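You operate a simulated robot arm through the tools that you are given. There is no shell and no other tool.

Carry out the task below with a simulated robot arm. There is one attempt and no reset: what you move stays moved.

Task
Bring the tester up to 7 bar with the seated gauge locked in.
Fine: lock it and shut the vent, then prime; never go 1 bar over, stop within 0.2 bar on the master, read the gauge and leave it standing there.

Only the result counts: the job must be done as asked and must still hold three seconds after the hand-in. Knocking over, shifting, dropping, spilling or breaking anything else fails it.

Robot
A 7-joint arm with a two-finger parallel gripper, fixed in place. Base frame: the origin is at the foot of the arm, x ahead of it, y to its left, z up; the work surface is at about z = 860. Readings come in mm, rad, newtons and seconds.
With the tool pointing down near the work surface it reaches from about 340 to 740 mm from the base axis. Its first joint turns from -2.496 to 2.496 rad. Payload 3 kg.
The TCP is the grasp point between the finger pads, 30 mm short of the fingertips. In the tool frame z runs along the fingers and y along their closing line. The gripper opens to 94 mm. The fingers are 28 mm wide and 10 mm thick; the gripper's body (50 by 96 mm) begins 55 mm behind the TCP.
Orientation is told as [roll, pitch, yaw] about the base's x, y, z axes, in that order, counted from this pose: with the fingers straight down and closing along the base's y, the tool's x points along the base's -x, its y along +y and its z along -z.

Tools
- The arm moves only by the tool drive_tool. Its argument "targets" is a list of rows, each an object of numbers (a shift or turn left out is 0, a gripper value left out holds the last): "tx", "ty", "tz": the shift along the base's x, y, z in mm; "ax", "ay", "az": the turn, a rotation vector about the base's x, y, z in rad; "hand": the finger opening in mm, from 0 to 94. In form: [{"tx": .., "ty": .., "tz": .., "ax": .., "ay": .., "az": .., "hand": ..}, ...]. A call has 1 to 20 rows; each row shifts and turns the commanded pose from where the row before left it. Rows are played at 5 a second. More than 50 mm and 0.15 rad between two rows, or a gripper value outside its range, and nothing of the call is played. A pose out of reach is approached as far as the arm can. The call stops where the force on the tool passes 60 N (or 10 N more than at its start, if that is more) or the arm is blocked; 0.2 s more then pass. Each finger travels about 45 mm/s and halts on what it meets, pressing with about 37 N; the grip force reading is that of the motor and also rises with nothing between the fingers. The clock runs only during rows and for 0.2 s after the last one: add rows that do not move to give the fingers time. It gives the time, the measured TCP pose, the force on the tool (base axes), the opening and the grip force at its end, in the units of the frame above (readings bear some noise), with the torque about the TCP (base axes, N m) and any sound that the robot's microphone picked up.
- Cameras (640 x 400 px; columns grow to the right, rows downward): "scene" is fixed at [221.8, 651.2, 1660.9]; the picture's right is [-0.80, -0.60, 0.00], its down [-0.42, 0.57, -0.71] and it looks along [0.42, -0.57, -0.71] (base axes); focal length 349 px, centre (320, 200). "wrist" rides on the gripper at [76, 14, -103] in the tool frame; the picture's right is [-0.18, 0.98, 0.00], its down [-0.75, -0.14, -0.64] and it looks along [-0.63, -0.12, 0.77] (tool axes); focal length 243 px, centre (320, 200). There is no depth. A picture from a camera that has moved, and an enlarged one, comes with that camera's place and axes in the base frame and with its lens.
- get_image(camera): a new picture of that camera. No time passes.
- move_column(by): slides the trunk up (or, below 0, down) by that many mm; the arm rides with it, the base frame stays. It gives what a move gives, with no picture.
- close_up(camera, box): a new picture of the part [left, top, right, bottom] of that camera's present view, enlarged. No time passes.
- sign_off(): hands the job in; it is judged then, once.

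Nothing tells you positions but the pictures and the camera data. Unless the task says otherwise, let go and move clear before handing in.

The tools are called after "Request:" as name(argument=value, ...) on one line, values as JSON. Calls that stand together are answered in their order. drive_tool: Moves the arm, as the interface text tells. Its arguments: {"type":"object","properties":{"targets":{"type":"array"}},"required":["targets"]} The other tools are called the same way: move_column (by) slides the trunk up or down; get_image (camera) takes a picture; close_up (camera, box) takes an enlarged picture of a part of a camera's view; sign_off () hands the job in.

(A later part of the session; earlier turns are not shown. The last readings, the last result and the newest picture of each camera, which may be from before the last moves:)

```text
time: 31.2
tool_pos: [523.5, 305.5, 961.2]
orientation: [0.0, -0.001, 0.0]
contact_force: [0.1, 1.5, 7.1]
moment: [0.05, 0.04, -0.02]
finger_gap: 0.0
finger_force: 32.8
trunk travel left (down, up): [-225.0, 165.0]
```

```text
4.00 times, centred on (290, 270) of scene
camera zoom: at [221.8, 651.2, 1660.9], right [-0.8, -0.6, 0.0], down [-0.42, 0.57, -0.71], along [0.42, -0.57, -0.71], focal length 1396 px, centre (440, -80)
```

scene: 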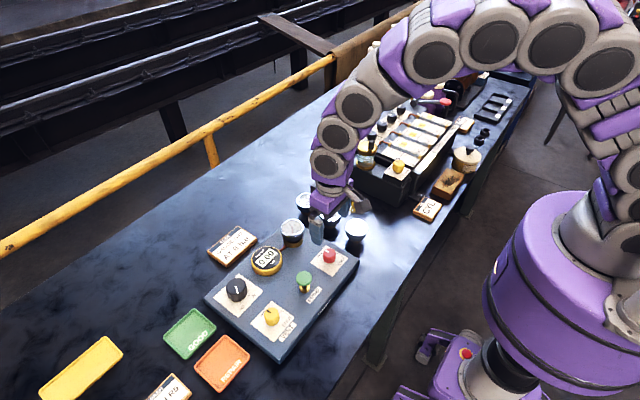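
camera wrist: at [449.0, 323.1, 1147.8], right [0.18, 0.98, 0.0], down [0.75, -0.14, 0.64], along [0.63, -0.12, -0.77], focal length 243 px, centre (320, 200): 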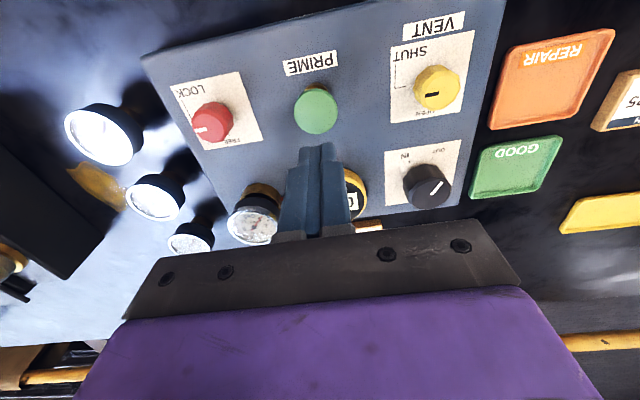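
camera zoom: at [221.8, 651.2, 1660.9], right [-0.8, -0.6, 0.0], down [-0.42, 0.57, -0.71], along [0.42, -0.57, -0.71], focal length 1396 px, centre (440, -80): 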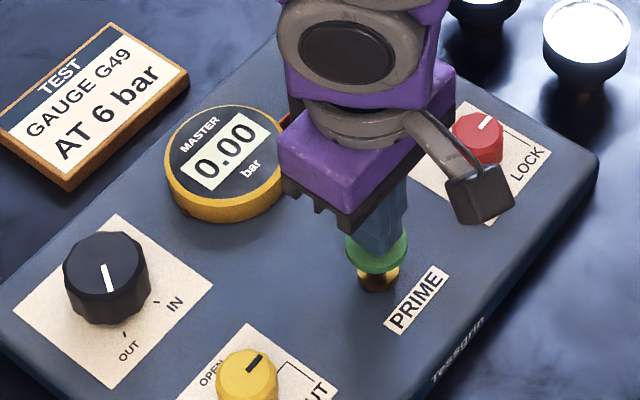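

Request:
drive_tool(targets=[{"tz": -2}, {"tz": -2}])

Request:
close_up(camera="scene", box=[220, 220, 360, 320])

```text
time: 31.8
tool_pos: [525.4, 305.9, 957.2]
orientation: [0.001, -0.001, -0.001]
contact_force: [5.7, -2.3, 8.3]
moment: [-0.07, -0.01, 0.03]
finger_gap: 0.0
finger_force: 32.8
trunk travel left (down, up): [-225.0, 165.0]
```

```text
4.00 times, centred on (290, 270) of scene
camera zoom: at [221.8, 651.2, 1660.9], right [-0.8, -0.6, 0.0], down [-0.42, 0.57, -0.71], along [0.42, -0.57, -0.71], focal length 1396 px, centre (440, -80)
```

zoom: 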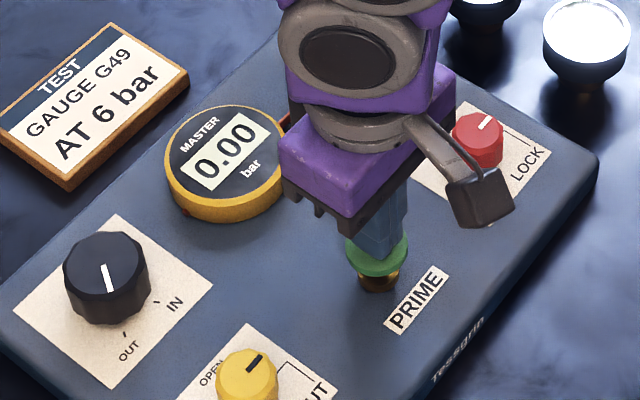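

Request:
drive_tool(targets=[{"tz": -2}, {"tz": -2}])

Request:
close_up(camera="scene", box=[220, 220, 360, 320])

```text
time: 32.4
tool_pos: [524.7, 305.3, 952.5]
orientation: [0.0, -0.004, 0.001]
contact_force: [2.5, -1.3, 10.0]
moment: [0.01, 0.0, 0.05]
finger_gap: 0.3
finger_force: 33.1
trunk travel left (down, up): [-225.0, 165.0]
heard: click
```

```text
4.00 times, centred on (290, 270) of scene
camera zoom: at [221.8, 651.2, 1660.9], right [-0.8, -0.6, 0.0], down [-0.42, 0.57, -0.71], along [0.42, -0.57, -0.71], focal length 1396 px, centre (440, -80)
```

zoom: 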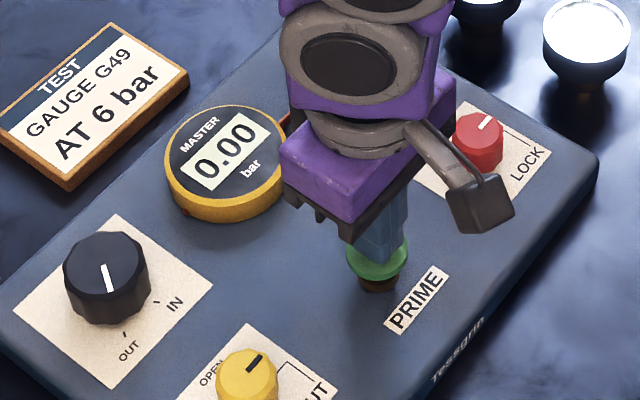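

A click was heard from PRIME. I'll raise off the button and see what the master does.

Request:
drive_tool(targets=[{"tx": 0}])

Request:
close_up(camera="scene", box=[220, 220, 360, 320])

```text
time: 32.8
tool_pos: [524.0, 304.9, 952.5]
orientation: [0.001, -0.002, 0.0]
contact_force: [3.2, -0.5, 9.7]
moment: [0.03, -0.05, 0.09]
finger_gap: 0.0
finger_force: 33.2
trunk travel left (down, up): [-225.0, 165.0]
```

```text
4.00 times, centred on (290, 270) of scene
camera zoom: at [221.8, 651.2, 1660.9], right [-0.8, -0.6, 0.0], down [-0.42, 0.57, -0.71], along [0.42, -0.57, -0.71], focal length 1396 px, centre (440, -80)
```

zoom: 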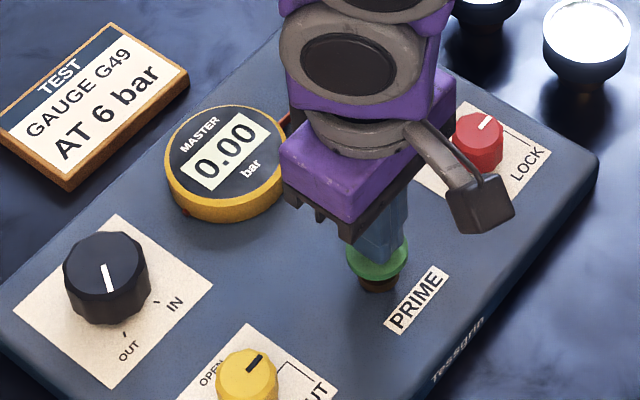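

Request:
drive_tool(targets=[{"tz": 10}, {"tz": 15}, {"tz": 20}, {"tz": 25}, {"tx": 0}])

Request:
close_up(camera="scene", box=[220, 220, 360, 320])

```text
time: 34.0
tool_pos: [524.6, 306.1, 1021.8]
orientation: [-0.001, -0.003, -0.001]
contact_force: [-0.3, 0.6, 0.4]
moment: [0.01, -0.01, -0.01]
finger_gap: 0.0
finger_force: 32.8
trunk travel left (down, up): [-225.0, 165.0]
```

```text
4.00 times, centred on (290, 270) of scene
camera zoom: at [221.8, 651.2, 1660.9], right [-0.8, -0.6, 0.0], down [-0.42, 0.57, -0.71], along [0.42, -0.57, -0.71], focal length 1396 px, centre (440, -80)
```

zoom: 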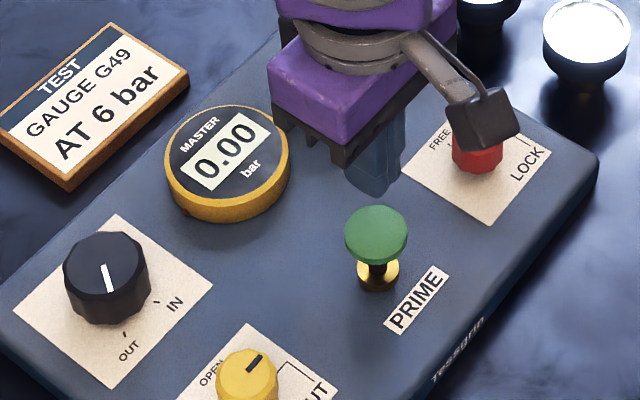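

PRIME clicked and sprang back; the master is still 0.00, so the screw should now raise the pressure. The black knob near (640, 417) is at the edge of reach, so I test the approach at height first with the hand opening.

Request:
drive_tool(targets=[{"tx": 19, "ty": 18, "tz": 10, "hand": 80}, {"tx": 19, "ty": 18, "tz": 10}, {"tx": 19, "ty": 18, "tz": 10}, {"tx": 19, "ty": 18}, {"tx": 19, "ty": 18}, {"tx": 19, "ty": 18}, {"tx": 0}])

Request:
get_image(camera="wrist")

Request:
get_image(camera="scene")

```text
time: 35.6
tool_pos: [637.3, 417.7, 1052.1]
orientation: [-0.004, -0.001, 0.001]
contact_force: [0.3, 0.3, -0.3]
moment: [-0.05, -0.04, -0.01]
finger_gap: 80.2
finger_force: 0.2
trunk travel left (down, up): [-225.0, 165.0]
```

```text
taken
camera wrist: at [561.5, 431.5, 1155.0], right [0.18, 0.98, 0.0], down [0.75, -0.14, 0.64], along [0.63, -0.12, -0.77], focal length 243 px, centre (320, 200)
```

wrist: 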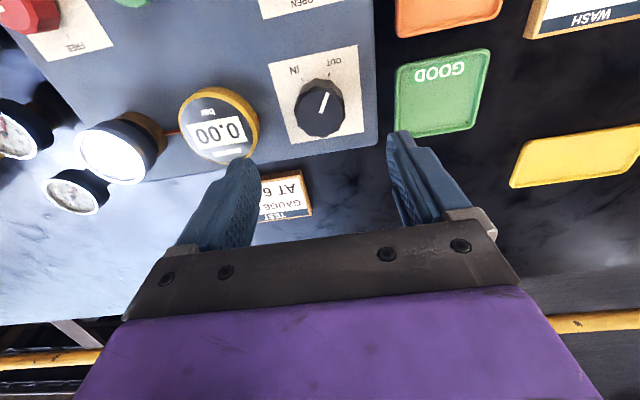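

```text
taken
```

scene: 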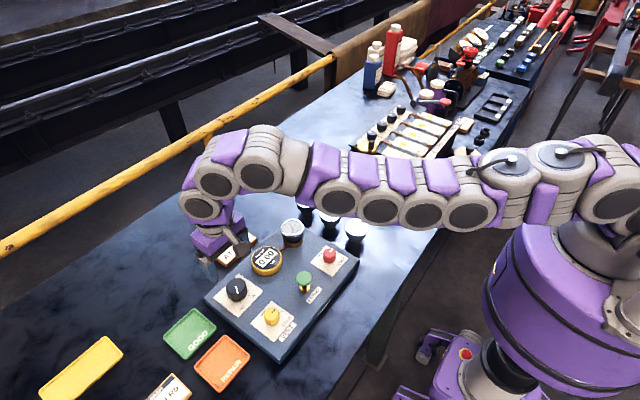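

The arm reaches (637, 418) at z 1052. Let me enlarge the black knob's plate to get its marks and axis precisely.

Request:
close_up(camera="wrist", box=[255, 35, 385, 155])

Request:
close_up(camera="scene", box=[205, 260, 265, 320])

Request:
close_up(camera="wrist", box=[40, 70, 300, 230])

```text
3.33 times, centred on (320, 95) of wrist
camera zoom: at [561.5, 431.5, 1155.0], right [0.18, 0.98, 0.0], down [0.75, -0.14, 0.64], along [0.63, -0.12, -0.77], focal length 809 px, centre (320, 550)
```

zoom: 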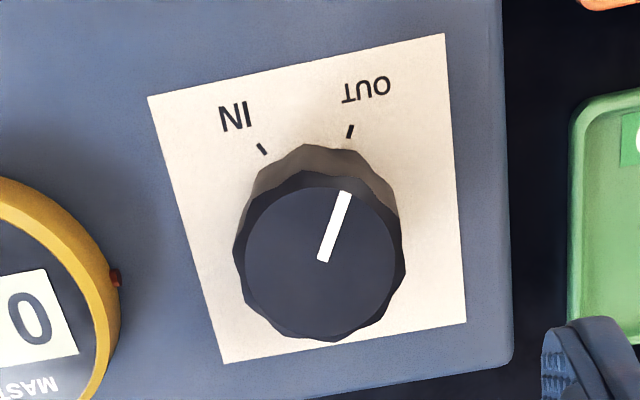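

```text
6.67 times, centred on (235, 290) of scene
camera zoom: at [221.8, 651.2, 1660.9], right [-0.8, -0.6, 0.0], down [-0.42, 0.57, -0.71], along [0.42, -0.57, -0.71], focal length 2327 px, centre (887, -400)
```

zoom: 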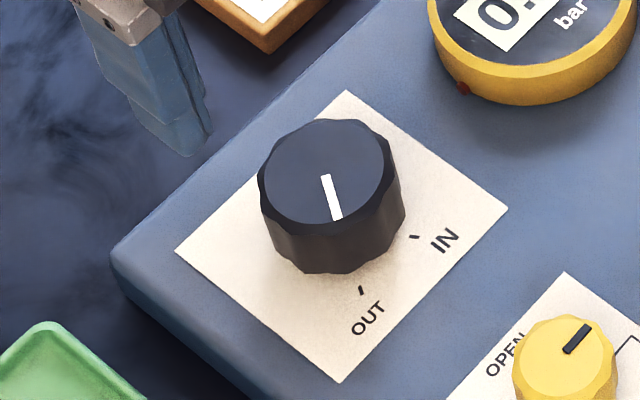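

```text
2.46 times, centred on (170, 150) of wrist
camera zoom: at [561.5, 431.5, 1155.0], right [0.18, 0.98, 0.0], down [0.75, -0.14, 0.64], along [0.63, -0.12, -0.77], focal length 597 px, centre (689, 323)
```

zoom: 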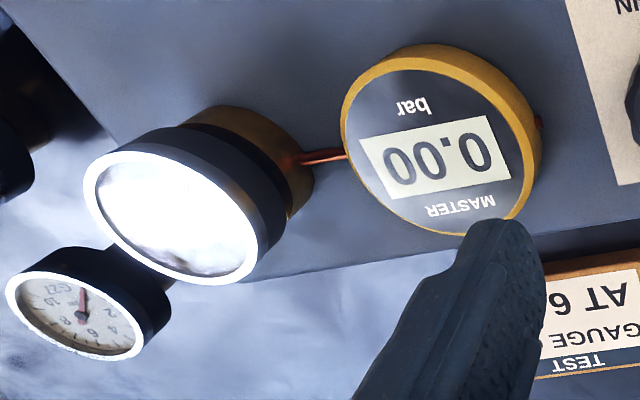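

The knob axis is at about (641.5, 416.3), top z≈935, diameter ~48 mm, pointing to OUT (150°), with IN at 210°. I'll pre-rotate the wrist by +0.9 rad so I can turn clockwise a long way, and lower to z≈985 to test reach.

Request:
drive_tool(targets=[{"tx": 4, "ty": -1.4, "az": 0.15}, {"az": 0.15}, {"az": 0.15}, {"az": 0.15}, {"az": 0.15}, {"az": 0.15}, {"tz": -25}, {"tz": -25}, {"tz": -15}, {"tx": 0}])

Request:
get_image(camera="wrist")

Request:
get_image(camera="scene")

```text
time: 37.8
tool_pos: [641.7, 410.9, 986.8]
orientation: [0.002, 0.0, 0.9]
contact_force: [-0.4, 0.5, 0.6]
moment: [-0.02, -0.01, 0.0]
finger_gap: 80.0
finger_force: 0.1
out of reach, approached as far as the arm can: row 1
trunk travel left (down, up): [-225.0, 165.0]
```

```text
taken
camera wrist: at [582.3, 360.9, 1089.2], right [-0.65, 0.76, 0.0], down [0.58, 0.5, 0.64], along [0.48, 0.42, -0.77], focal length 243 px, centre (320, 200)
```

wrist: 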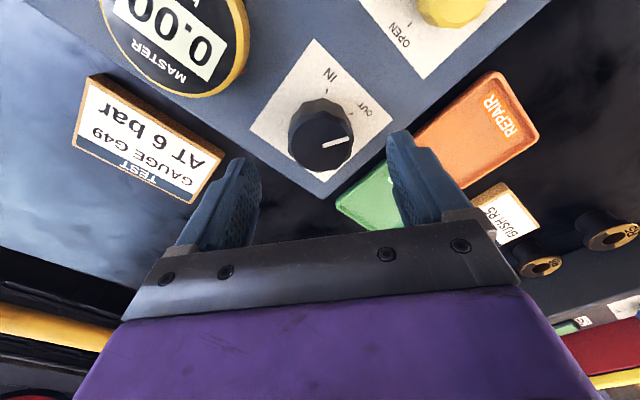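

```text
taken
```

scene: 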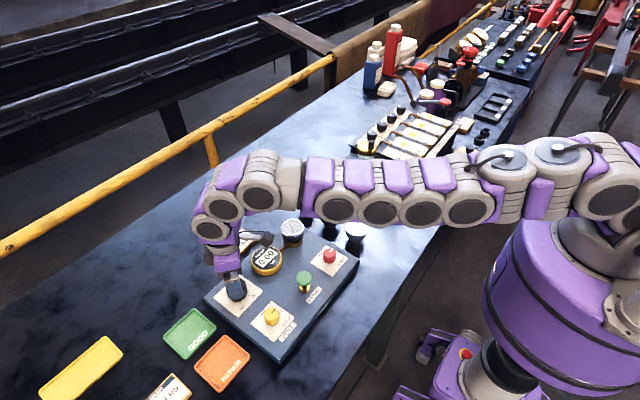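

The target is a few mm beyond reach at this trunk height. I'll raise the tool 105 mm, then lower the trunk 100 mm to gain reach.

Request:
drive_tool(targets=[{"tz": 35, "tx": -3, "ty": -1}, {"tz": 35}, {"tz": 35}, {"tx": 0}])

Request:
move_column(by=-100)

Request:
get_image(camera="scene")

Request:
get_image(camera="wrist")

```text
time: 38.8
tool_pos: [637.9, 409.2, 1089.9]
orientation: [0.001, 0.002, 0.898]
contact_force: [0.1, -0.2, 0.1]
moment: [0.05, -0.01, -0.05]
finger_gap: 80.3
finger_force: 0.0
trunk travel left (down, up): [-225.0, 165.0]
```

```text
time: 40.1
tool_pos: [638.1, 409.3, 991.2]
orientation: [0.001, 0.0, 0.9]
contact_force: [0.6, 0.2, -0.8]
moment: [0.0, -0.01, 0.0]
finger_gap: 79.9
finger_force: 0.1
trunk travel left (down, up): [-125.0, 265.0]
```

```text
taken
```

scene: 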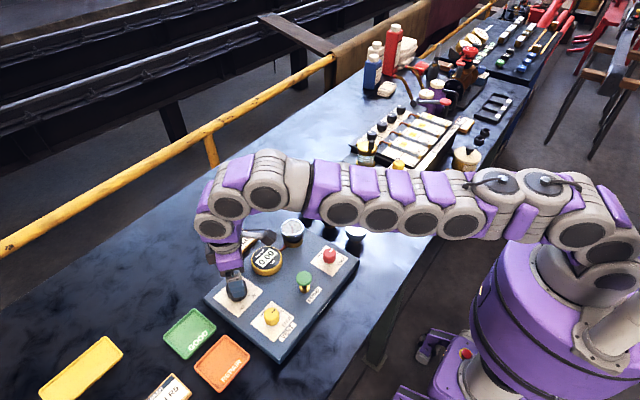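

```text
taken
camera wrist: at [578.1, 357.7, 1094.5], right [-0.65, 0.76, 0.0], down [0.58, 0.5, 0.64], along [0.49, 0.42, -0.77], focal length 243 px, centre (320, 200)
```

wrist: 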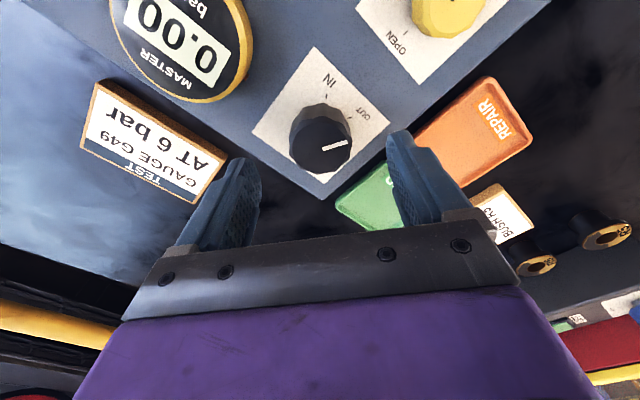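

Request:
drive_tool(targets=[{"tx": 3.5, "ty": 7}, {"tz": -10}, {"tx": 0}])

Request:
close_up(camera="wrist", box=[220, 40, 420, 240])

```text
time: 40.9
tool_pos: [636.0, 410.8, 980.3]
orientation: [0.0, 0.002, 0.9]
contact_force: [0.8, 1.1, 0.1]
moment: [0.02, 0.03, 0.0]
finger_gap: 80.0
finger_force: 0.1
out of reach, approached as far as the arm can: row 1
trunk travel left (down, up): [-125.0, 265.0]
```

```text
2.00 times, centred on (320, 140) of wrist
camera zoom: at [577.2, 361.0, 1083.3], right [-0.65, 0.76, 0.0], down [0.58, 0.5, 0.64], along [0.48, 0.42, -0.77], focal length 485 px, centre (320, 320)
```

zoom: 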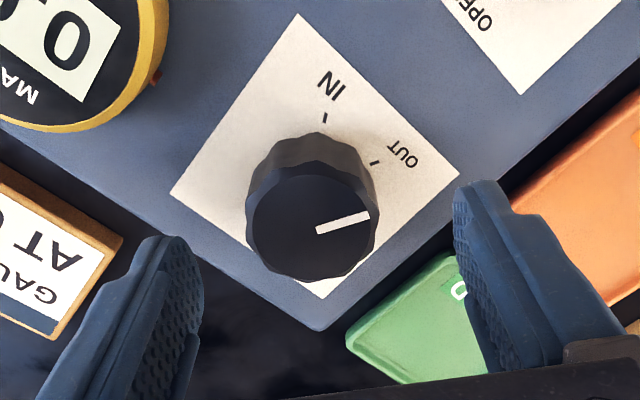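

Lowering made the reach shorter, so the shoulder sits below the wrist here. I'll return the trunk to its original height, descend first, and then extend outward where the reach is better.

Request:
move_column(by=100)

Request:
drive_tool(targets=[{"tz": -35}, {"tz": -35}, {"tz": -25}, {"tx": 5.5, "ty": 5.5}, {"tx": 0}])

Request:
close_up(camera="wrist", box=[220, 40, 420, 240])

```text
time: 42.3
tool_pos: [636.6, 412.7, 1079.1]
orientation: [-0.001, 0.001, 0.899]
contact_force: [-0.6, -0.3, 0.0]
moment: [-0.01, -0.01, 0.01]
finger_gap: 80.1
finger_force: 0.1
trunk travel left (down, up): [-225.0, 165.0]
```

```text
time: 43.5
tool_pos: [637.7, 415.8, 984.3]
orientation: [-0.001, 0.002, 0.898]
contact_force: [0.6, -0.1, 0.9]
moment: [0.01, 0.0, -0.05]
finger_gap: 80.0
finger_force: 0.1
out of reach, approached as far as the arm can: row 4
trunk travel left (down, up): [-225.0, 165.0]
```

```text
2.00 times, centred on (320, 140) of wrist
camera zoom: at [578.9, 364.8, 1087.7], right [-0.65, 0.76, 0.0], down [0.58, 0.5, 0.64], along [0.49, 0.42, -0.77], focal length 485 px, centre (320, 320)
```

zoom: 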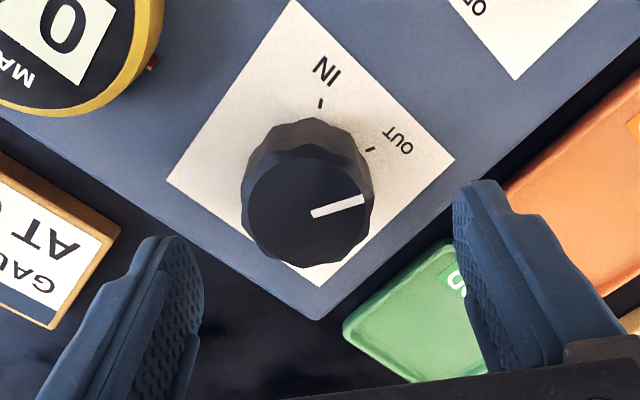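

At this yaw the knob is about 5 mm to the side and 2.5 mm further out than the TCP, just beyond the upright reach. I'll tilt the tool 0.05 rad outward to gain reach and re-centre.

Request:
drive_tool(targets=[{"tx": -2, "ty": -2, "ax": 0.0272, "ay": -0.0419}, {"tx": 0}, {"tx": 4.7, "ty": -2.7}, {"tx": 2, "ty": 2}, {"tx": 0}])

Request:
close_up(camera="wrist", box=[220, 40, 420, 240])

```text
time: 44.7
tool_pos: [640.0, 410.3, 983.9]
orientation: [-0.015, -0.05, 0.9]
contact_force: [0.4, -0.3, -0.2]
moment: [0.01, 0.02, 0.0]
finger_gap: 80.1
finger_force: 0.0
trunk travel left (down, up): [-225.0, 165.0]
```

```text
2.00 times, centred on (320, 140) of wrist
camera zoom: at [577.1, 356.4, 1083.9], right [-0.65, 0.76, -0.01], down [0.55, 0.48, 0.68], along [0.52, 0.44, -0.73], focal length 485 px, centre (320, 320)
```

zoom: 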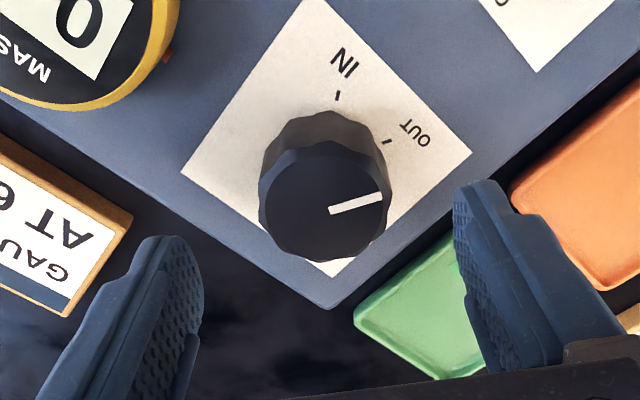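

The tool is now centred over the black knob without a reach warning. I'll lower around it (hand still open) and check reach and force.

Request:
drive_tool(targets=[{"tx": 1.2, "ty": 0.8, "tz": -15}, {"tz": -15}, {"tz": -13}, {"tx": 0}])

Request:
close_up(camera="wrist", box=[220, 40, 420, 240])

Request:
close_up(camera="scene", box=[190, 210, 330, 310])

```text
time: 45.7
tool_pos: [641.6, 412.0, 942.3]
orientation: [-0.018, -0.047, 0.9]
contact_force: [-0.1, 0.9, 0.1]
moment: [0.02, -0.01, -0.02]
finger_gap: 80.2
finger_force: 0.2
trunk travel left (down, up): [-225.0, 165.0]
```

```text
2.00 times, centred on (320, 140) of wrist
camera zoom: at [578.7, 358.3, 1040.8], right [-0.65, 0.76, -0.01], down [0.55, 0.48, 0.68], along [0.52, 0.44, -0.73], focal length 485 px, centre (320, 320)
```

zoom: 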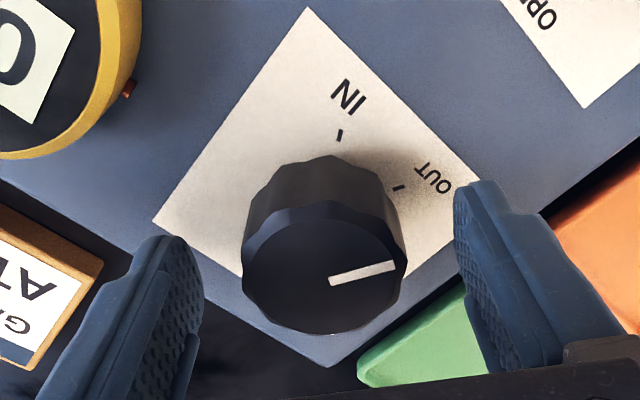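

```text
4.00 times, centred on (260, 260) of scene
camera zoom: at [221.8, 651.2, 1660.9], right [-0.8, -0.6, 0.0], down [-0.42, 0.57, -0.71], along [0.42, -0.57, -0.71], focal length 1396 px, centre (560, -40)
```

zoom: 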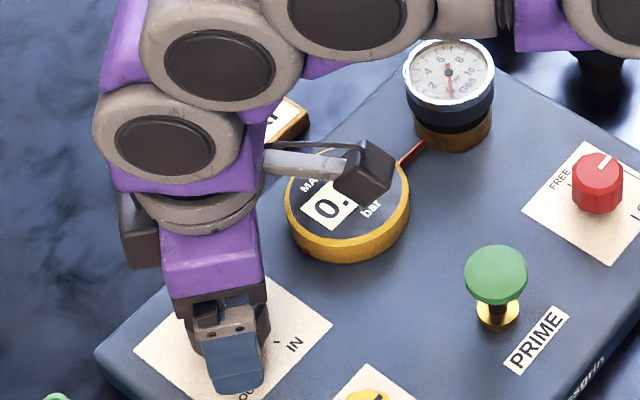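

The fingers straddle the knob well centred. I'll close on it and begin with a small clockwise turn about the tilted tool axis, checking the master.

Request:
drive_tool(targets=[{"hand": 38}, {"tx": 0}, {"tx": 0}, {"tx": 0}])

Request:
drive_tool(targets=[{"ax": 0.0042, "ay": 0.0027, "az": -0.1}, {"ax": 0.0042, "ay": 0.0027, "az": -0.1}, {"tx": 0}])

Request:
get_image(camera="wrist")

Request:
close_up(camera="scene", box=[190, 210, 330, 310])

```text
time: 46.7
tool_pos: [642.0, 411.9, 941.1]
orientation: [-0.015, -0.048, 0.9]
contact_force: [-0.2, 0.0, -0.4]
moment: [0.4, 0.4, 0.03]
finger_gap: 47.7
finger_force: 45.4
trunk travel left (down, up): [-225.0, 165.0]
```

```text
time: 47.5
tool_pos: [640.8, 413.0, 940.2]
orientation: [-0.008, -0.05, 0.696]
contact_force: [3.6, 4.8, -1.2]
moment: [-0.05, 1.4, -0.01]
finger_gap: 47.8
finger_force: 44.8
trunk travel left (down, up): [-225.0, 165.0]
```

```text
taken
camera wrist: at [569.2, 371.8, 1040.9], right [-0.49, 0.87, 0.0], down [0.64, 0.36, 0.68], along [0.59, 0.33, -0.73], focal length 243 px, centre (320, 200)
```

wrist: 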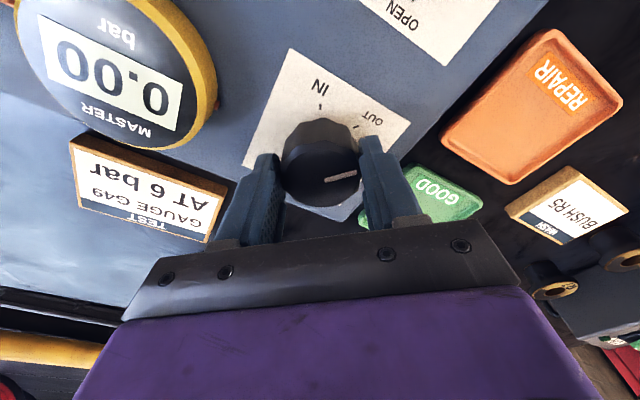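

```text
4.00 times, centred on (260, 260) of scene
camera zoom: at [221.8, 651.2, 1660.9], right [-0.8, -0.6, 0.0], down [-0.42, 0.57, -0.71], along [0.42, -0.57, -0.71], focal length 1396 px, centre (560, -40)
```

zoom: 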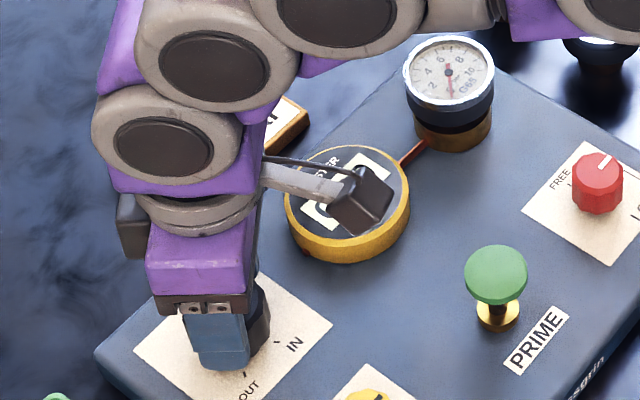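

The knob turned clockwise 0.2 rad freely, and the wrist camera now shows the full master (0.00). I continue in careful steps.

Request:
drive_tool(targets=[{"ax": 0.0042, "ay": 0.0027, "az": -0.1}, {"ax": 0.0042, "ay": 0.0027, "az": -0.1}, {"tx": 0}])

Request:
get_image(camera="wrist")

```text
time: 48.3
tool_pos: [642.0, 413.4, 942.4]
orientation: [0.002, -0.05, 0.498]
contact_force: [-0.3, 11.0, -7.6]
moment: [0.1, -1.36, 0.06]
finger_gap: 47.3
finger_force: 45.1
trunk travel left (down, up): [-225.0, 165.0]
```

```text
taken
camera wrist: at [562.4, 386.5, 1040.9], right [-0.31, 0.95, 0.01], down [0.7, 0.22, 0.68], along [0.64, 0.22, -0.73], focal length 243 px, centre (320, 200)
```

wrist: 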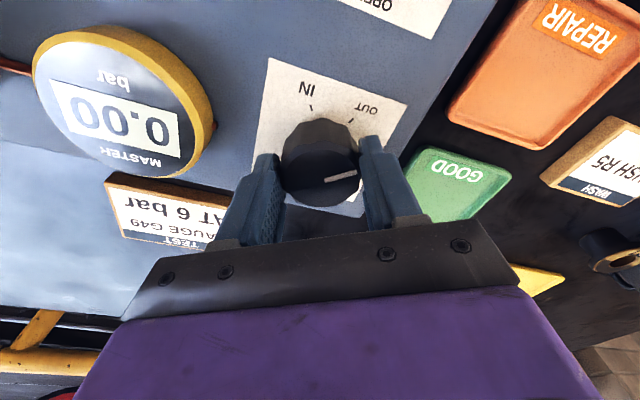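

Request:
drive_tool(targets=[{"ax": 0.0042, "ay": 0.0027, "az": -0.1}, {"ax": 0.0042, "ay": 0.0027, "az": -0.1}, {"tx": 0}])

Request:
get_image(camera="wrist")

Request:
close_up(camera="scene", box=[190, 210, 350, 330])

```text
time: 49.1
tool_pos: [640.9, 414.3, 941.5]
orientation: [0.013, -0.049, 0.296]
contact_force: [8.4, 24.8, -4.3]
moment: [-0.23, 0.69, 0.09]
finger_gap: 47.6
finger_force: 45.1
trunk travel left (down, up): [-225.0, 165.0]
```

```text
taken
camera wrist: at [558.7, 402.3, 1041.0], right [-0.11, 0.99, 0.02], down [0.73, 0.07, 0.68], along [0.67, 0.09, -0.74], focal length 243 px, centre (320, 200)
```

wrist: 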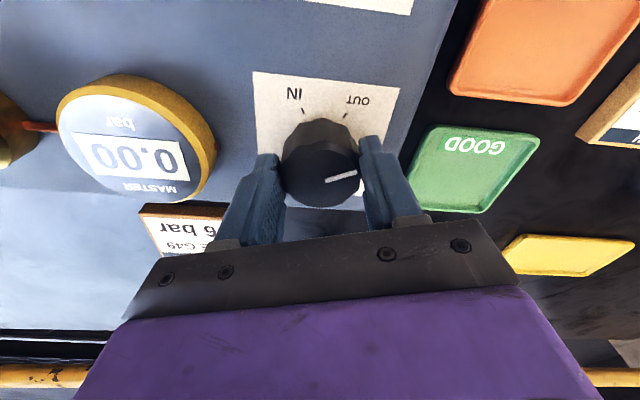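

```text
3.33 times, centred on (270, 270) of scene
camera zoom: at [221.8, 651.2, 1660.9], right [-0.8, -0.6, 0.0], down [-0.42, 0.57, -0.71], along [0.42, -0.57, -0.71], focal length 1164 px, centre (487, -33)
```

zoom: 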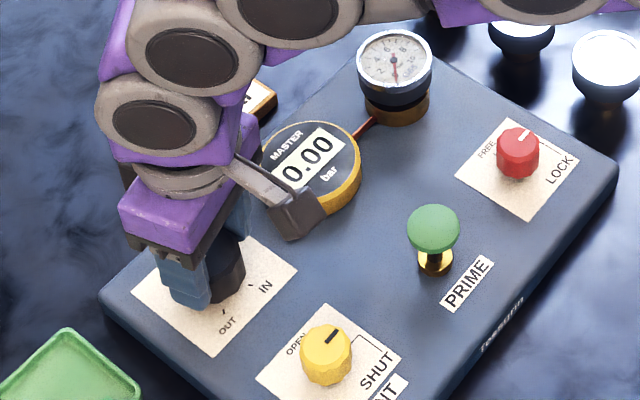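

Still 0.00 after 0.6 rad, so I want to verify that LOCK and VENT are really on their marks before going further.

Request:
close_up(camera="scene", box=[250, 290, 298, 330])

Request:
close_up(camera="scene", box=[306, 236, 354, 276])

Request:
close_up(camera="scene", box=[250, 205, 310, 265])

```text
10.00 times, centred on (274, 310) of scene
camera zoom: at [221.8, 651.2, 1660.9], right [-0.8, -0.6, 0.0], down [-0.42, 0.57, -0.71], along [0.42, -0.57, -0.71], focal length 3491 px, centre (780, -900)
```

zoom: 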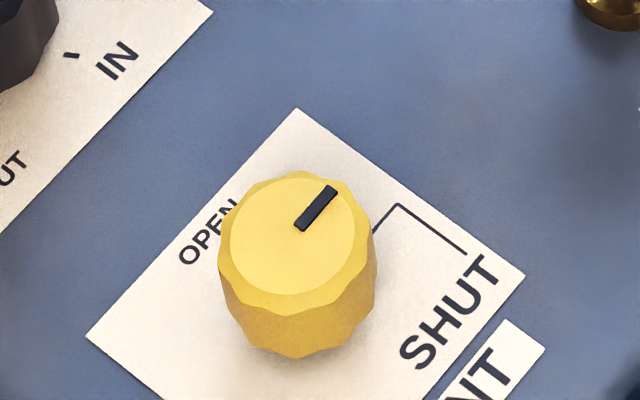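

```text
10.00 times, centred on (330, 256) of scene
camera zoom: at [221.8, 651.2, 1660.9], right [-0.8, -0.6, 0.0], down [-0.42, 0.57, -0.71], along [0.42, -0.57, -0.71], focal length 3491 px, centre (220, -360)
```

zoom: 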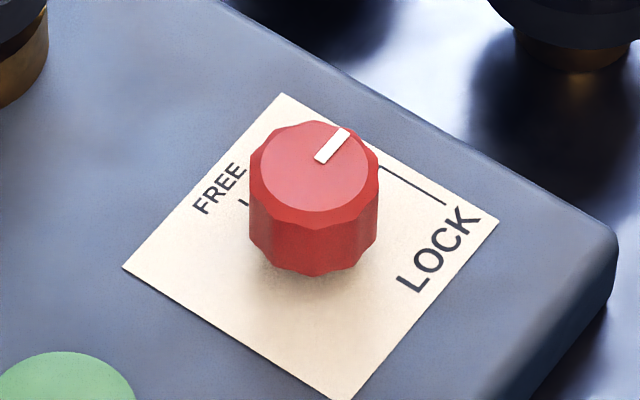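

```text
6.67 times, centred on (280, 235) of scene
camera zoom: at [221.8, 651.2, 1660.9], right [-0.8, -0.6, 0.0], down [-0.42, 0.57, -0.71], along [0.42, -0.57, -0.71], focal length 2327 px, centre (587, -33)
```

zoom: 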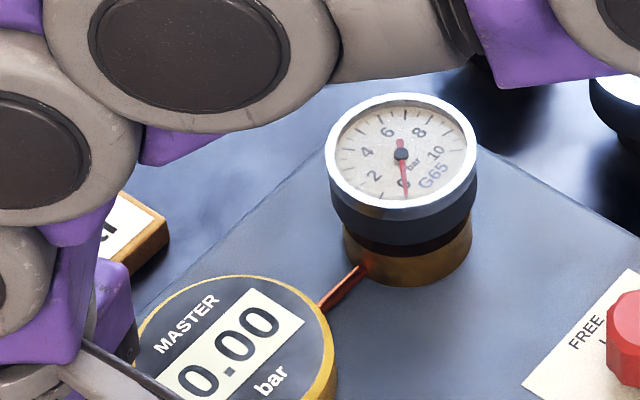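

LOCK and VENT both point squarely at their marks. The screw may have free travel before it bites, so I'll go on in small steps, easing the sideways force.

Request:
drive_tool(targets=[{"ty": 2, "ax": 0.0042, "ay": 0.0027, "az": -0.1}, {"ax": 0.0042, "ay": 0.0027, "az": -0.1}, {"tx": 0}])

Request:
close_up(camera="scene", box=[200, 205, 310, 305])

```text
time: 49.9
tool_pos: [639.6, 413.6, 941.3]
orientation: [0.019, -0.048, 0.095]
contact_force: [7.7, 26.2, -3.3]
moment: [-0.3, -0.84, 0.1]
finger_gap: 47.8
finger_force: 44.7
trunk travel left (down, up): [-225.0, 165.0]
```

```text
4.00 times, centred on (255, 255) of scene
camera zoom: at [221.8, 651.2, 1660.9], right [-0.8, -0.6, 0.0], down [-0.42, 0.57, -0.71], along [0.42, -0.57, -0.71], focal length 1396 px, centre (580, -20)
```

zoom: 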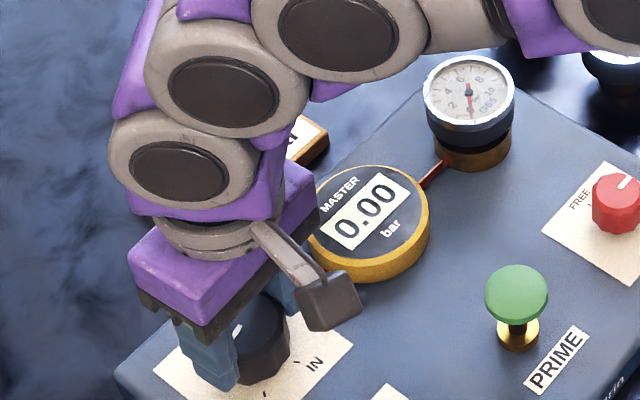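

Request:
drive_tool(targets=[{"ty": 2.5, "tx": 1, "ax": 0.0042, "ay": 0.0027, "az": -0.1}, {"ax": 0.0042, "ay": 0.0027, "az": -0.1}, {"tx": 0}])

Request:
close_up(camera="scene", box=[200, 205, 310, 305])

```text
time: 50.7
tool_pos: [639.8, 413.9, 941.2]
orientation: [0.026, -0.039, -0.106]
contact_force: [-11.7, 9.2, 3.3]
moment: [-1.02, 0.26, 0.05]
finger_gap: 47.4
finger_force: 44.8
trunk travel left (down, up): [-225.0, 165.0]
```

```text
4.00 times, centred on (255, 255) of scene
camera zoom: at [221.8, 651.2, 1660.9], right [-0.8, -0.6, 0.0], down [-0.42, 0.57, -0.71], along [0.42, -0.57, -0.71], focal length 1396 px, centre (580, -20)
```

zoom: 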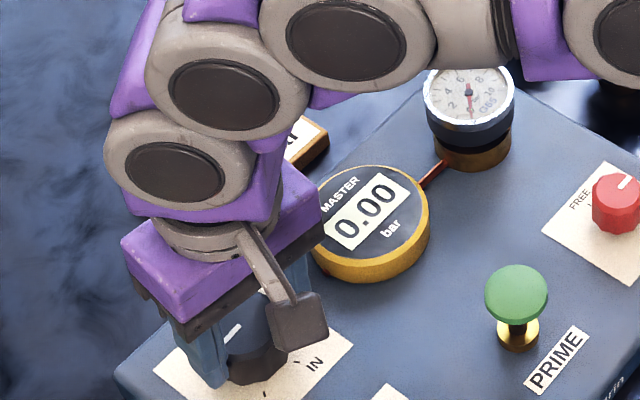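

Request:
drive_tool(targets=[{"ax": 0.0042, "ay": 0.0027, "az": -0.1}, {"ax": 0.0042, "ay": 0.0027, "az": -0.1}, {"ax": 0.0042, "ay": 0.0027, "az": -0.1}, {"tx": 0}])

Request:
close_up(camera="scene", box=[200, 205, 310, 305])

```text
time: 51.7
tool_pos: [642.0, 415.9, 941.3]
orientation: [0.038, -0.03, -0.407]
contact_force: [-18.3, -2.2, -4.9]
moment: [-1.0, 0.14, -0.01]
finger_gap: 47.8
finger_force: 44.2
trunk travel left (down, up): [-225.0, 165.0]
```

```text
4.00 times, centred on (255, 255) of scene
camera zoom: at [221.8, 651.2, 1660.9], right [-0.8, -0.6, 0.0], down [-0.42, 0.57, -0.71], along [0.42, -0.57, -0.71], focal length 1396 px, centre (580, -20)
```

zoom: 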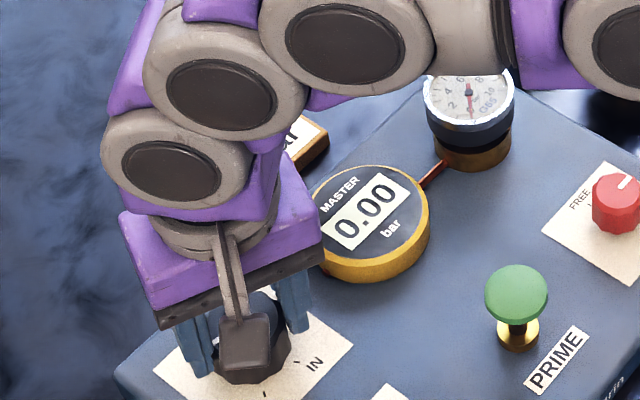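

Still 0.00 at 1.3 rad in, so the circuit is likely not primed. I'll wind the screw back to OUT before touching PRIME again, so nothing can jump.

Request:
drive_tool(targets=[{"ax": -0.0042, "ay": -0.0027, "az": 0.1}, {"ax": -0.0042, "ay": -0.0027, "az": 0.1}, {"ax": -0.0042, "ay": -0.0027, "az": 0.1}, {"ax": -0.0042, "ay": -0.0027, "az": 0.1}, {"ax": -0.0042, "ay": -0.0027, "az": 0.1}, {"ax": -0.0042, "ay": -0.0027, "az": 0.1}, {"ax": -0.0042, "ay": -0.0027, "az": 0.1}, {"ax": -0.0042, "ay": -0.0027, "az": 0.1}, {"ax": -0.0042, "ay": -0.0027, "az": 0.1}, {"ax": -0.0042, "ay": -0.0027, "az": 0.1}, {"ax": -0.0042, "ay": -0.0027, "az": 0.1}, {"ax": -0.0042, "ay": -0.0027, "az": 0.1}, {"tx": 0}])

Request:
close_up(camera="wrist", box=[220, 40, 420, 240])

```text
time: 54.5
tool_pos: [643.2, 415.3, 943.8]
orientation: [-0.01, -0.047, 0.8]
contact_force: [-6.3, -24.1, -22.2]
moment: [0.05, 0.59, -0.1]
finger_gap: 47.1
finger_force: 45.2
trunk travel left (down, up): [-225.0, 165.0]
```

```text
2.00 times, centred on (320, 140) of wrist
camera zoom: at [575.4, 366.5, 1041.7], right [-0.58, 0.82, 0.0], down [0.6, 0.42, 0.68], along [0.56, 0.39, -0.73], focal length 485 px, centre (320, 320)
```

zoom: 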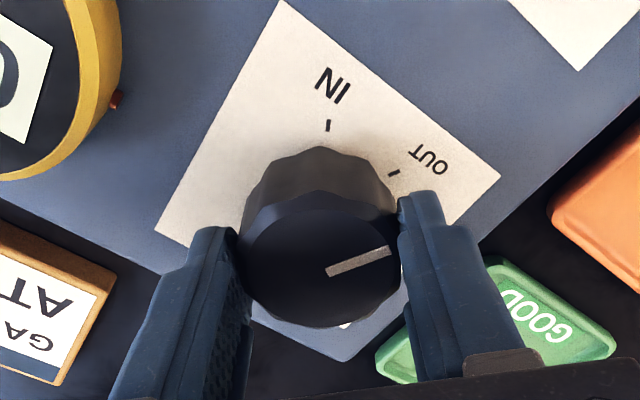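

Request:
drive_tool(targets=[{"ty": -2, "tz": -1}, {"ax": -0.0042, "ay": -0.0027, "az": 0.1}, {"tx": 0}])

Request:
close_up(camera="wrist", box=[220, 40, 420, 240])

```text
time: 55.3
tool_pos: [644.3, 415.0, 942.8]
orientation: [-0.018, -0.054, 0.897]
contact_force: [10.4, -5.4, 3.5]
moment: [0.49, -0.1, -0.72]
finger_gap: 47.7
finger_force: 45.0
trunk travel left (down, up): [-225.0, 165.0]
```

```text
2.00 times, centred on (320, 140) of wrist
camera zoom: at [580.6, 361.3, 1041.5], right [-0.65, 0.76, -0.01], down [0.55, 0.48, 0.68], along [0.52, 0.44, -0.73], focal length 485 px, centre (320, 320)
```

zoom: 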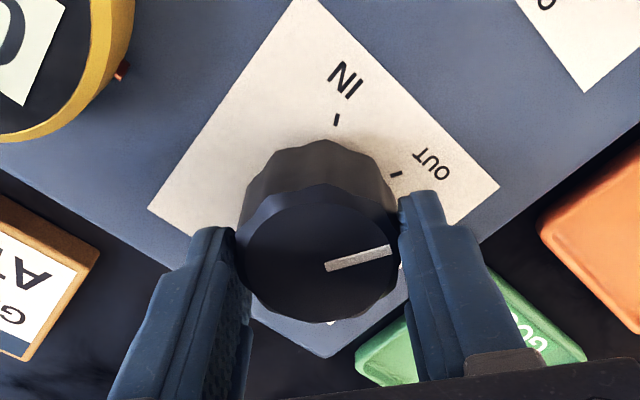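

The screw is back on its OUT stop (clear −0.7 N m torque there). VENT showed no such stop torque at the end of its turn, so it may not be fully shut. I'll release, go back to VENT and turn it until I feel its stop.

Request:
drive_tool(targets=[{"ax": 0.001, "ay": 0.0007, "az": -0.03}, {"hand": 80}, {"tx": 0}, {"tx": 0}, {"tz": 25}, {"tz": 35}, {"tz": 40, "ax": -0.0272, "ay": 0.0419}, {"tx": -20, "az": -0.145, "hand": 60}, {"tx": -20, "az": -0.145}, {"tx": -20, "az": -0.145}, {"tx": -20, "az": -0.145}, {"tx": -20, "az": -0.145}, {"tx": -12, "az": -0.145}, {"tx": 0}])

Request:
get_image(camera="wrist")

Request:
close_up(camera="scene", box=[200, 205, 360, 335])

```text
time: 58.3
tool_pos: [525.0, 413.1, 1032.0]
orientation: [-0.002, 0.002, -0.004]
contact_force: [0.3, 0.1, 0.2]
moment: [0.0, -0.02, 0.01]
finger_gap: 60.1
finger_force: 0.1
out of reach, approached as far as the arm can: row 7
trunk travel left (down, up): [-225.0, 165.0]
```

```text
taken
camera wrist: at [448.1, 426.9, 1134.6], right [0.19, 0.98, 0.0], down [0.75, -0.14, 0.64], along [0.63, -0.12, -0.77], focal length 243 px, centre (320, 200)
```

wrist: 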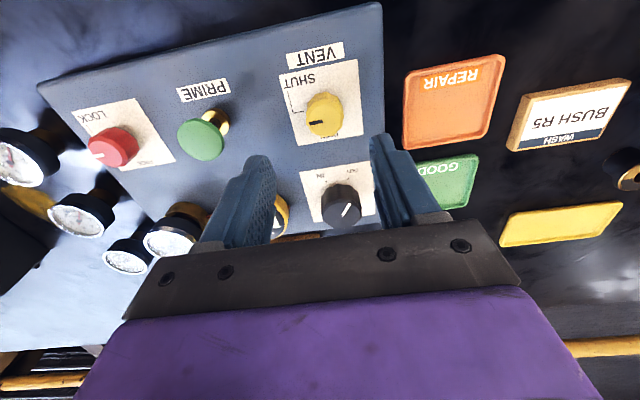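

```text
3.08 times, centred on (280, 270) of scene
camera zoom: at [221.8, 651.2, 1660.9], right [-0.8, -0.6, 0.0], down [-0.42, 0.57, -0.71], along [0.42, -0.57, -0.71], focal length 1074 px, centre (443, -15)
```

zoom: 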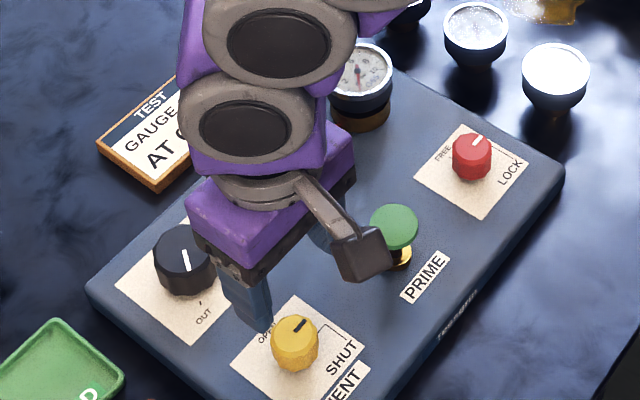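

Request:
close_up(camera="wrist", box=[265, 50, 385, 150])

Request:
close_up(camera="wrist", box=[60, 80, 200, 190])

```text
4.00 times, centred on (325, 100) of wrist
camera zoom: at [448.1, 426.9, 1134.6], right [0.19, 0.98, 0.0], down [0.75, -0.14, 0.64], along [0.63, -0.12, -0.77], focal length 970 px, centre (300, 600)
```

zoom: 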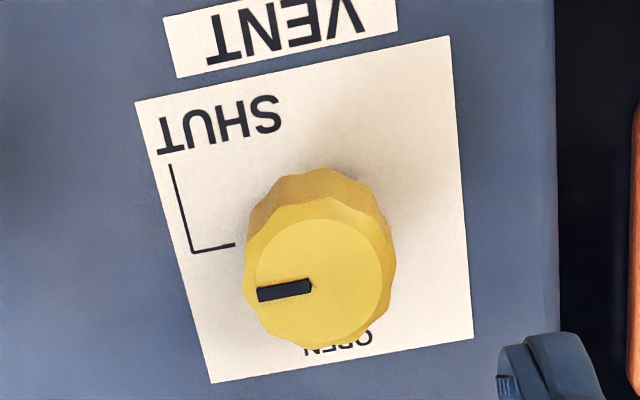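

```text
3.64 times, centred on (130, 135) of wrist
camera zoom: at [448.1, 426.9, 1134.6], right [0.19, 0.98, 0.0], down [0.75, -0.14, 0.64], along [0.63, -0.12, -0.77], focal length 882 px, centre (1011, 436)
```

zoom: 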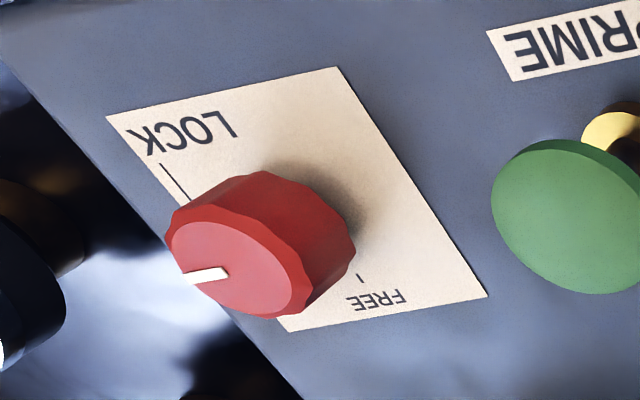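

VENT reads −89°, very close to its mark; I'll regrip it and turn on until I feel the stop.

Request:
drive_tool(targets=[{"tx": 6.5, "ty": 3, "tz": -25}, {"tz": -25}, {"tz": -25}, {"tz": -20}, {"tx": 0}])

Request:
close_up(camera="wrist", box=[220, 60, 420, 260])

```text
time: 59.5
tool_pos: [534.1, 417.0, 938.3]
orientation: [-0.002, -0.002, -0.001]
contact_force: [0.9, 0.3, -0.3]
moment: [-0.01, 0.01, -0.02]
finger_gap: 59.7
finger_force: 0.0
trunk travel left (down, up): [-225.0, 165.0]
```

```text
2.00 times, centred on (320, 160) of wrist
camera zoom: at [457.1, 430.8, 1041.9], right [0.19, 0.98, 0.0], down [0.75, -0.14, 0.64], along [0.63, -0.12, -0.77], focal length 485 px, centre (320, 280)
```

zoom: 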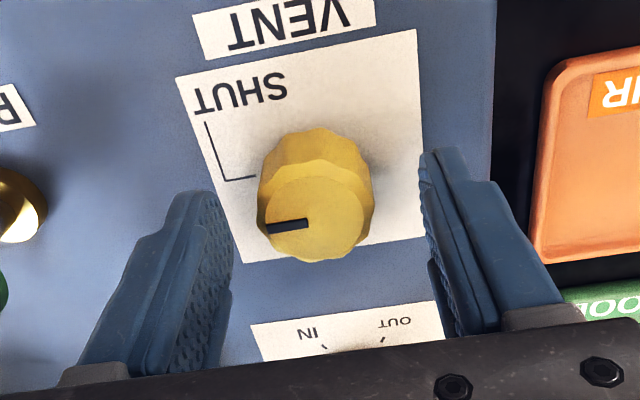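

Request:
drive_tool(targets=[{"tx": -2.5, "ty": -1.2}, {"tx": 0}, {"hand": 25}, {"tx": 0}, {"tx": 0}, {"az": -0.05}, {"tx": 0}])

Request:
drive_tool(targets=[{"az": -0.05}, {"tx": 0}])

Request:
close_up(camera="wrist", box=[220, 60, 420, 260])

```text
time: 61.1
tool_pos: [531.3, 415.1, 939.1]
orientation: [-0.001, -0.002, -0.051]
contact_force: [-1.5, 6.8, 5.6]
moment: [0.46, 0.19, 0.43]
finger_gap: 33.5
finger_force: 44.8
trunk travel left (down, up): [-225.0, 165.0]
```

```text
time: 61.7
tool_pos: [531.9, 414.3, 937.0]
orientation: [0.0, -0.001, -0.103]
contact_force: [-0.6, 11.7, 9.8]
moment: [0.28, 0.12, 0.23]
finger_gap: 33.5
finger_force: 44.1
trunk travel left (down, up): [-225.0, 165.0]
```

```text
2.00 times, centred on (320, 160) of wrist
camera zoom: at [455.4, 437.2, 1041.0], right [0.28, 0.96, 0.0], down [0.73, -0.22, 0.64], along [0.62, -0.18, -0.77], focal length 485 px, centre (320, 280)
```

zoom: 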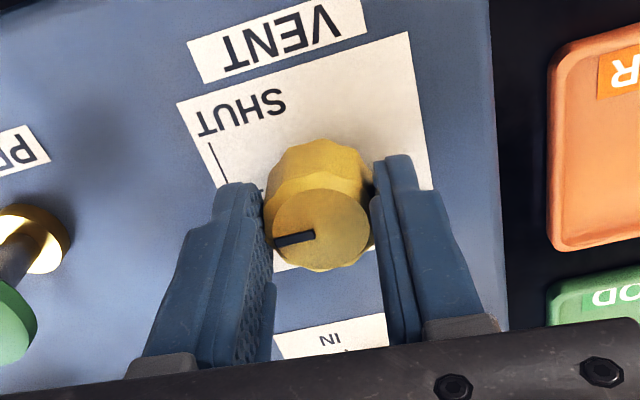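

Request:
drive_tool(targets=[{"az": -0.06}, {"tx": 0}])

Request:
close_up(camera="wrist", box=[220, 60, 420, 260])

```text
time: 62.3
tool_pos: [530.4, 415.4, 937.9]
orientation: [-0.001, -0.004, -0.161]
contact_force: [1.5, 14.1, 14.1]
moment: [0.45, -0.24, 0.47]
finger_gap: 33.4
finger_force: 44.7
trunk travel left (down, up): [-225.0, 165.0]
```

```text
2.00 times, centred on (320, 160) of wrist
camera zoom: at [456.3, 441.7, 1040.7], right [0.34, 0.94, 0.0], down [0.72, -0.26, 0.64], along [0.61, -0.22, -0.76], focal length 485 px, centre (320, 280)
```

zoom: 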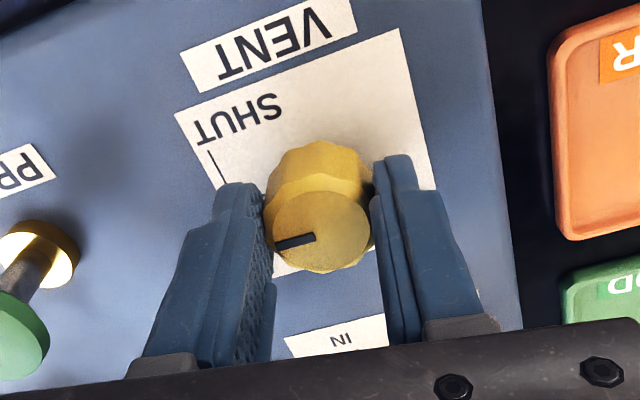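

VENT is now firmly against its stop: the fingers begin to slip and the torque holds near 0.45 N m. I'll release, lift, and go back to PRIME with the hand closed.

Request:
drive_tool(targets=[{"az": 0.05}, {"hand": 60}, {"tx": 0}, {"tx": 0}, {"tz": 35}, {"tz": 40}, {"tz": 30, "az": 0.11, "hand": 0}, {"tx": -1.5, "ty": -37}, {"tx": -2, "ty": -37}, {"tx": -2, "ty": -35}, {"tx": 0}])

Request:
get_image(camera="wrist")

Request:
close_up(camera="scene", box=[200, 205, 360, 335])

```text
time: 64.7
tool_pos: [526.7, 306.7, 1040.8]
orientation: [-0.001, 0.001, 0.0]
contact_force: [-0.5, 0.2, -0.3]
moment: [-0.02, -0.01, 0.0]
finger_gap: 0.1
finger_force: 33.1
trunk travel left (down, up): [-225.0, 165.0]
```

```text
taken
camera wrist: at [449.5, 321.1, 1144.4], right [0.19, 0.98, 0.0], down [0.75, -0.14, 0.64], along [0.63, -0.12, -0.77], focal length 243 px, centre (320, 200)
```

wrist: 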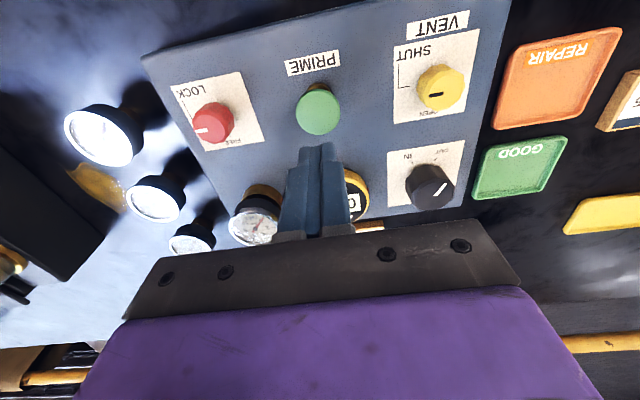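

```text
3.08 times, centred on (280, 270) of scene
camera zoom: at [221.8, 651.2, 1660.9], right [-0.8, -0.6, 0.0], down [-0.42, 0.57, -0.71], along [0.42, -0.57, -0.71], focal length 1074 px, centre (443, -15)
```

zoom: 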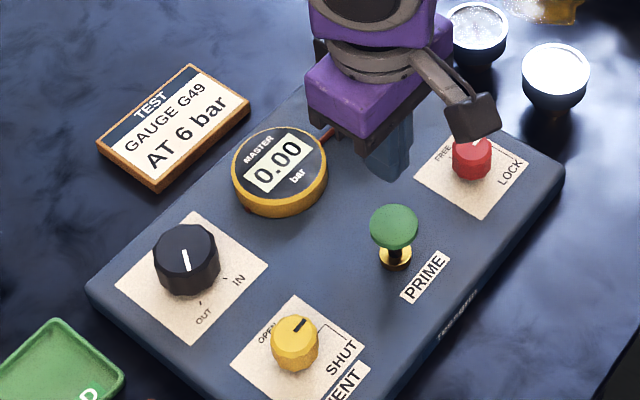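

Request:
drive_tool(targets=[{"tx": -1, "ty": -3, "tz": -25}, {"tz": -25}, {"tz": -20}, {"tz": -6}, {"tz": -4}, {"tz": -4}, {"tz": -2}, {"tz": -2}, {"tx": 0}])

Request:
close_up(camera="scene", box=[220, 220, 360, 320])

```text
time: 66.7
tool_pos: [524.4, 300.9, 955.1]
orientation: [-0.001, 0.0, -0.001]
contact_force: [1.3, 3.7, 10.4]
moment: [0.12, 0.01, -0.08]
finger_gap: 0.1
finger_force: 33.3
trunk travel left (down, up): [-225.0, 165.0]
heard: click
```

```text
4.00 times, centred on (290, 270) of scene
camera zoom: at [221.8, 651.2, 1660.9], right [-0.8, -0.6, 0.0], down [-0.42, 0.57, -0.71], along [0.42, -0.57, -0.71], focal length 1396 px, centre (440, -80)
```

zoom: 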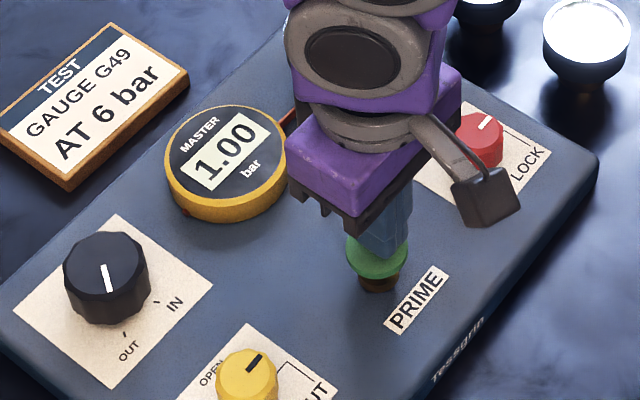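

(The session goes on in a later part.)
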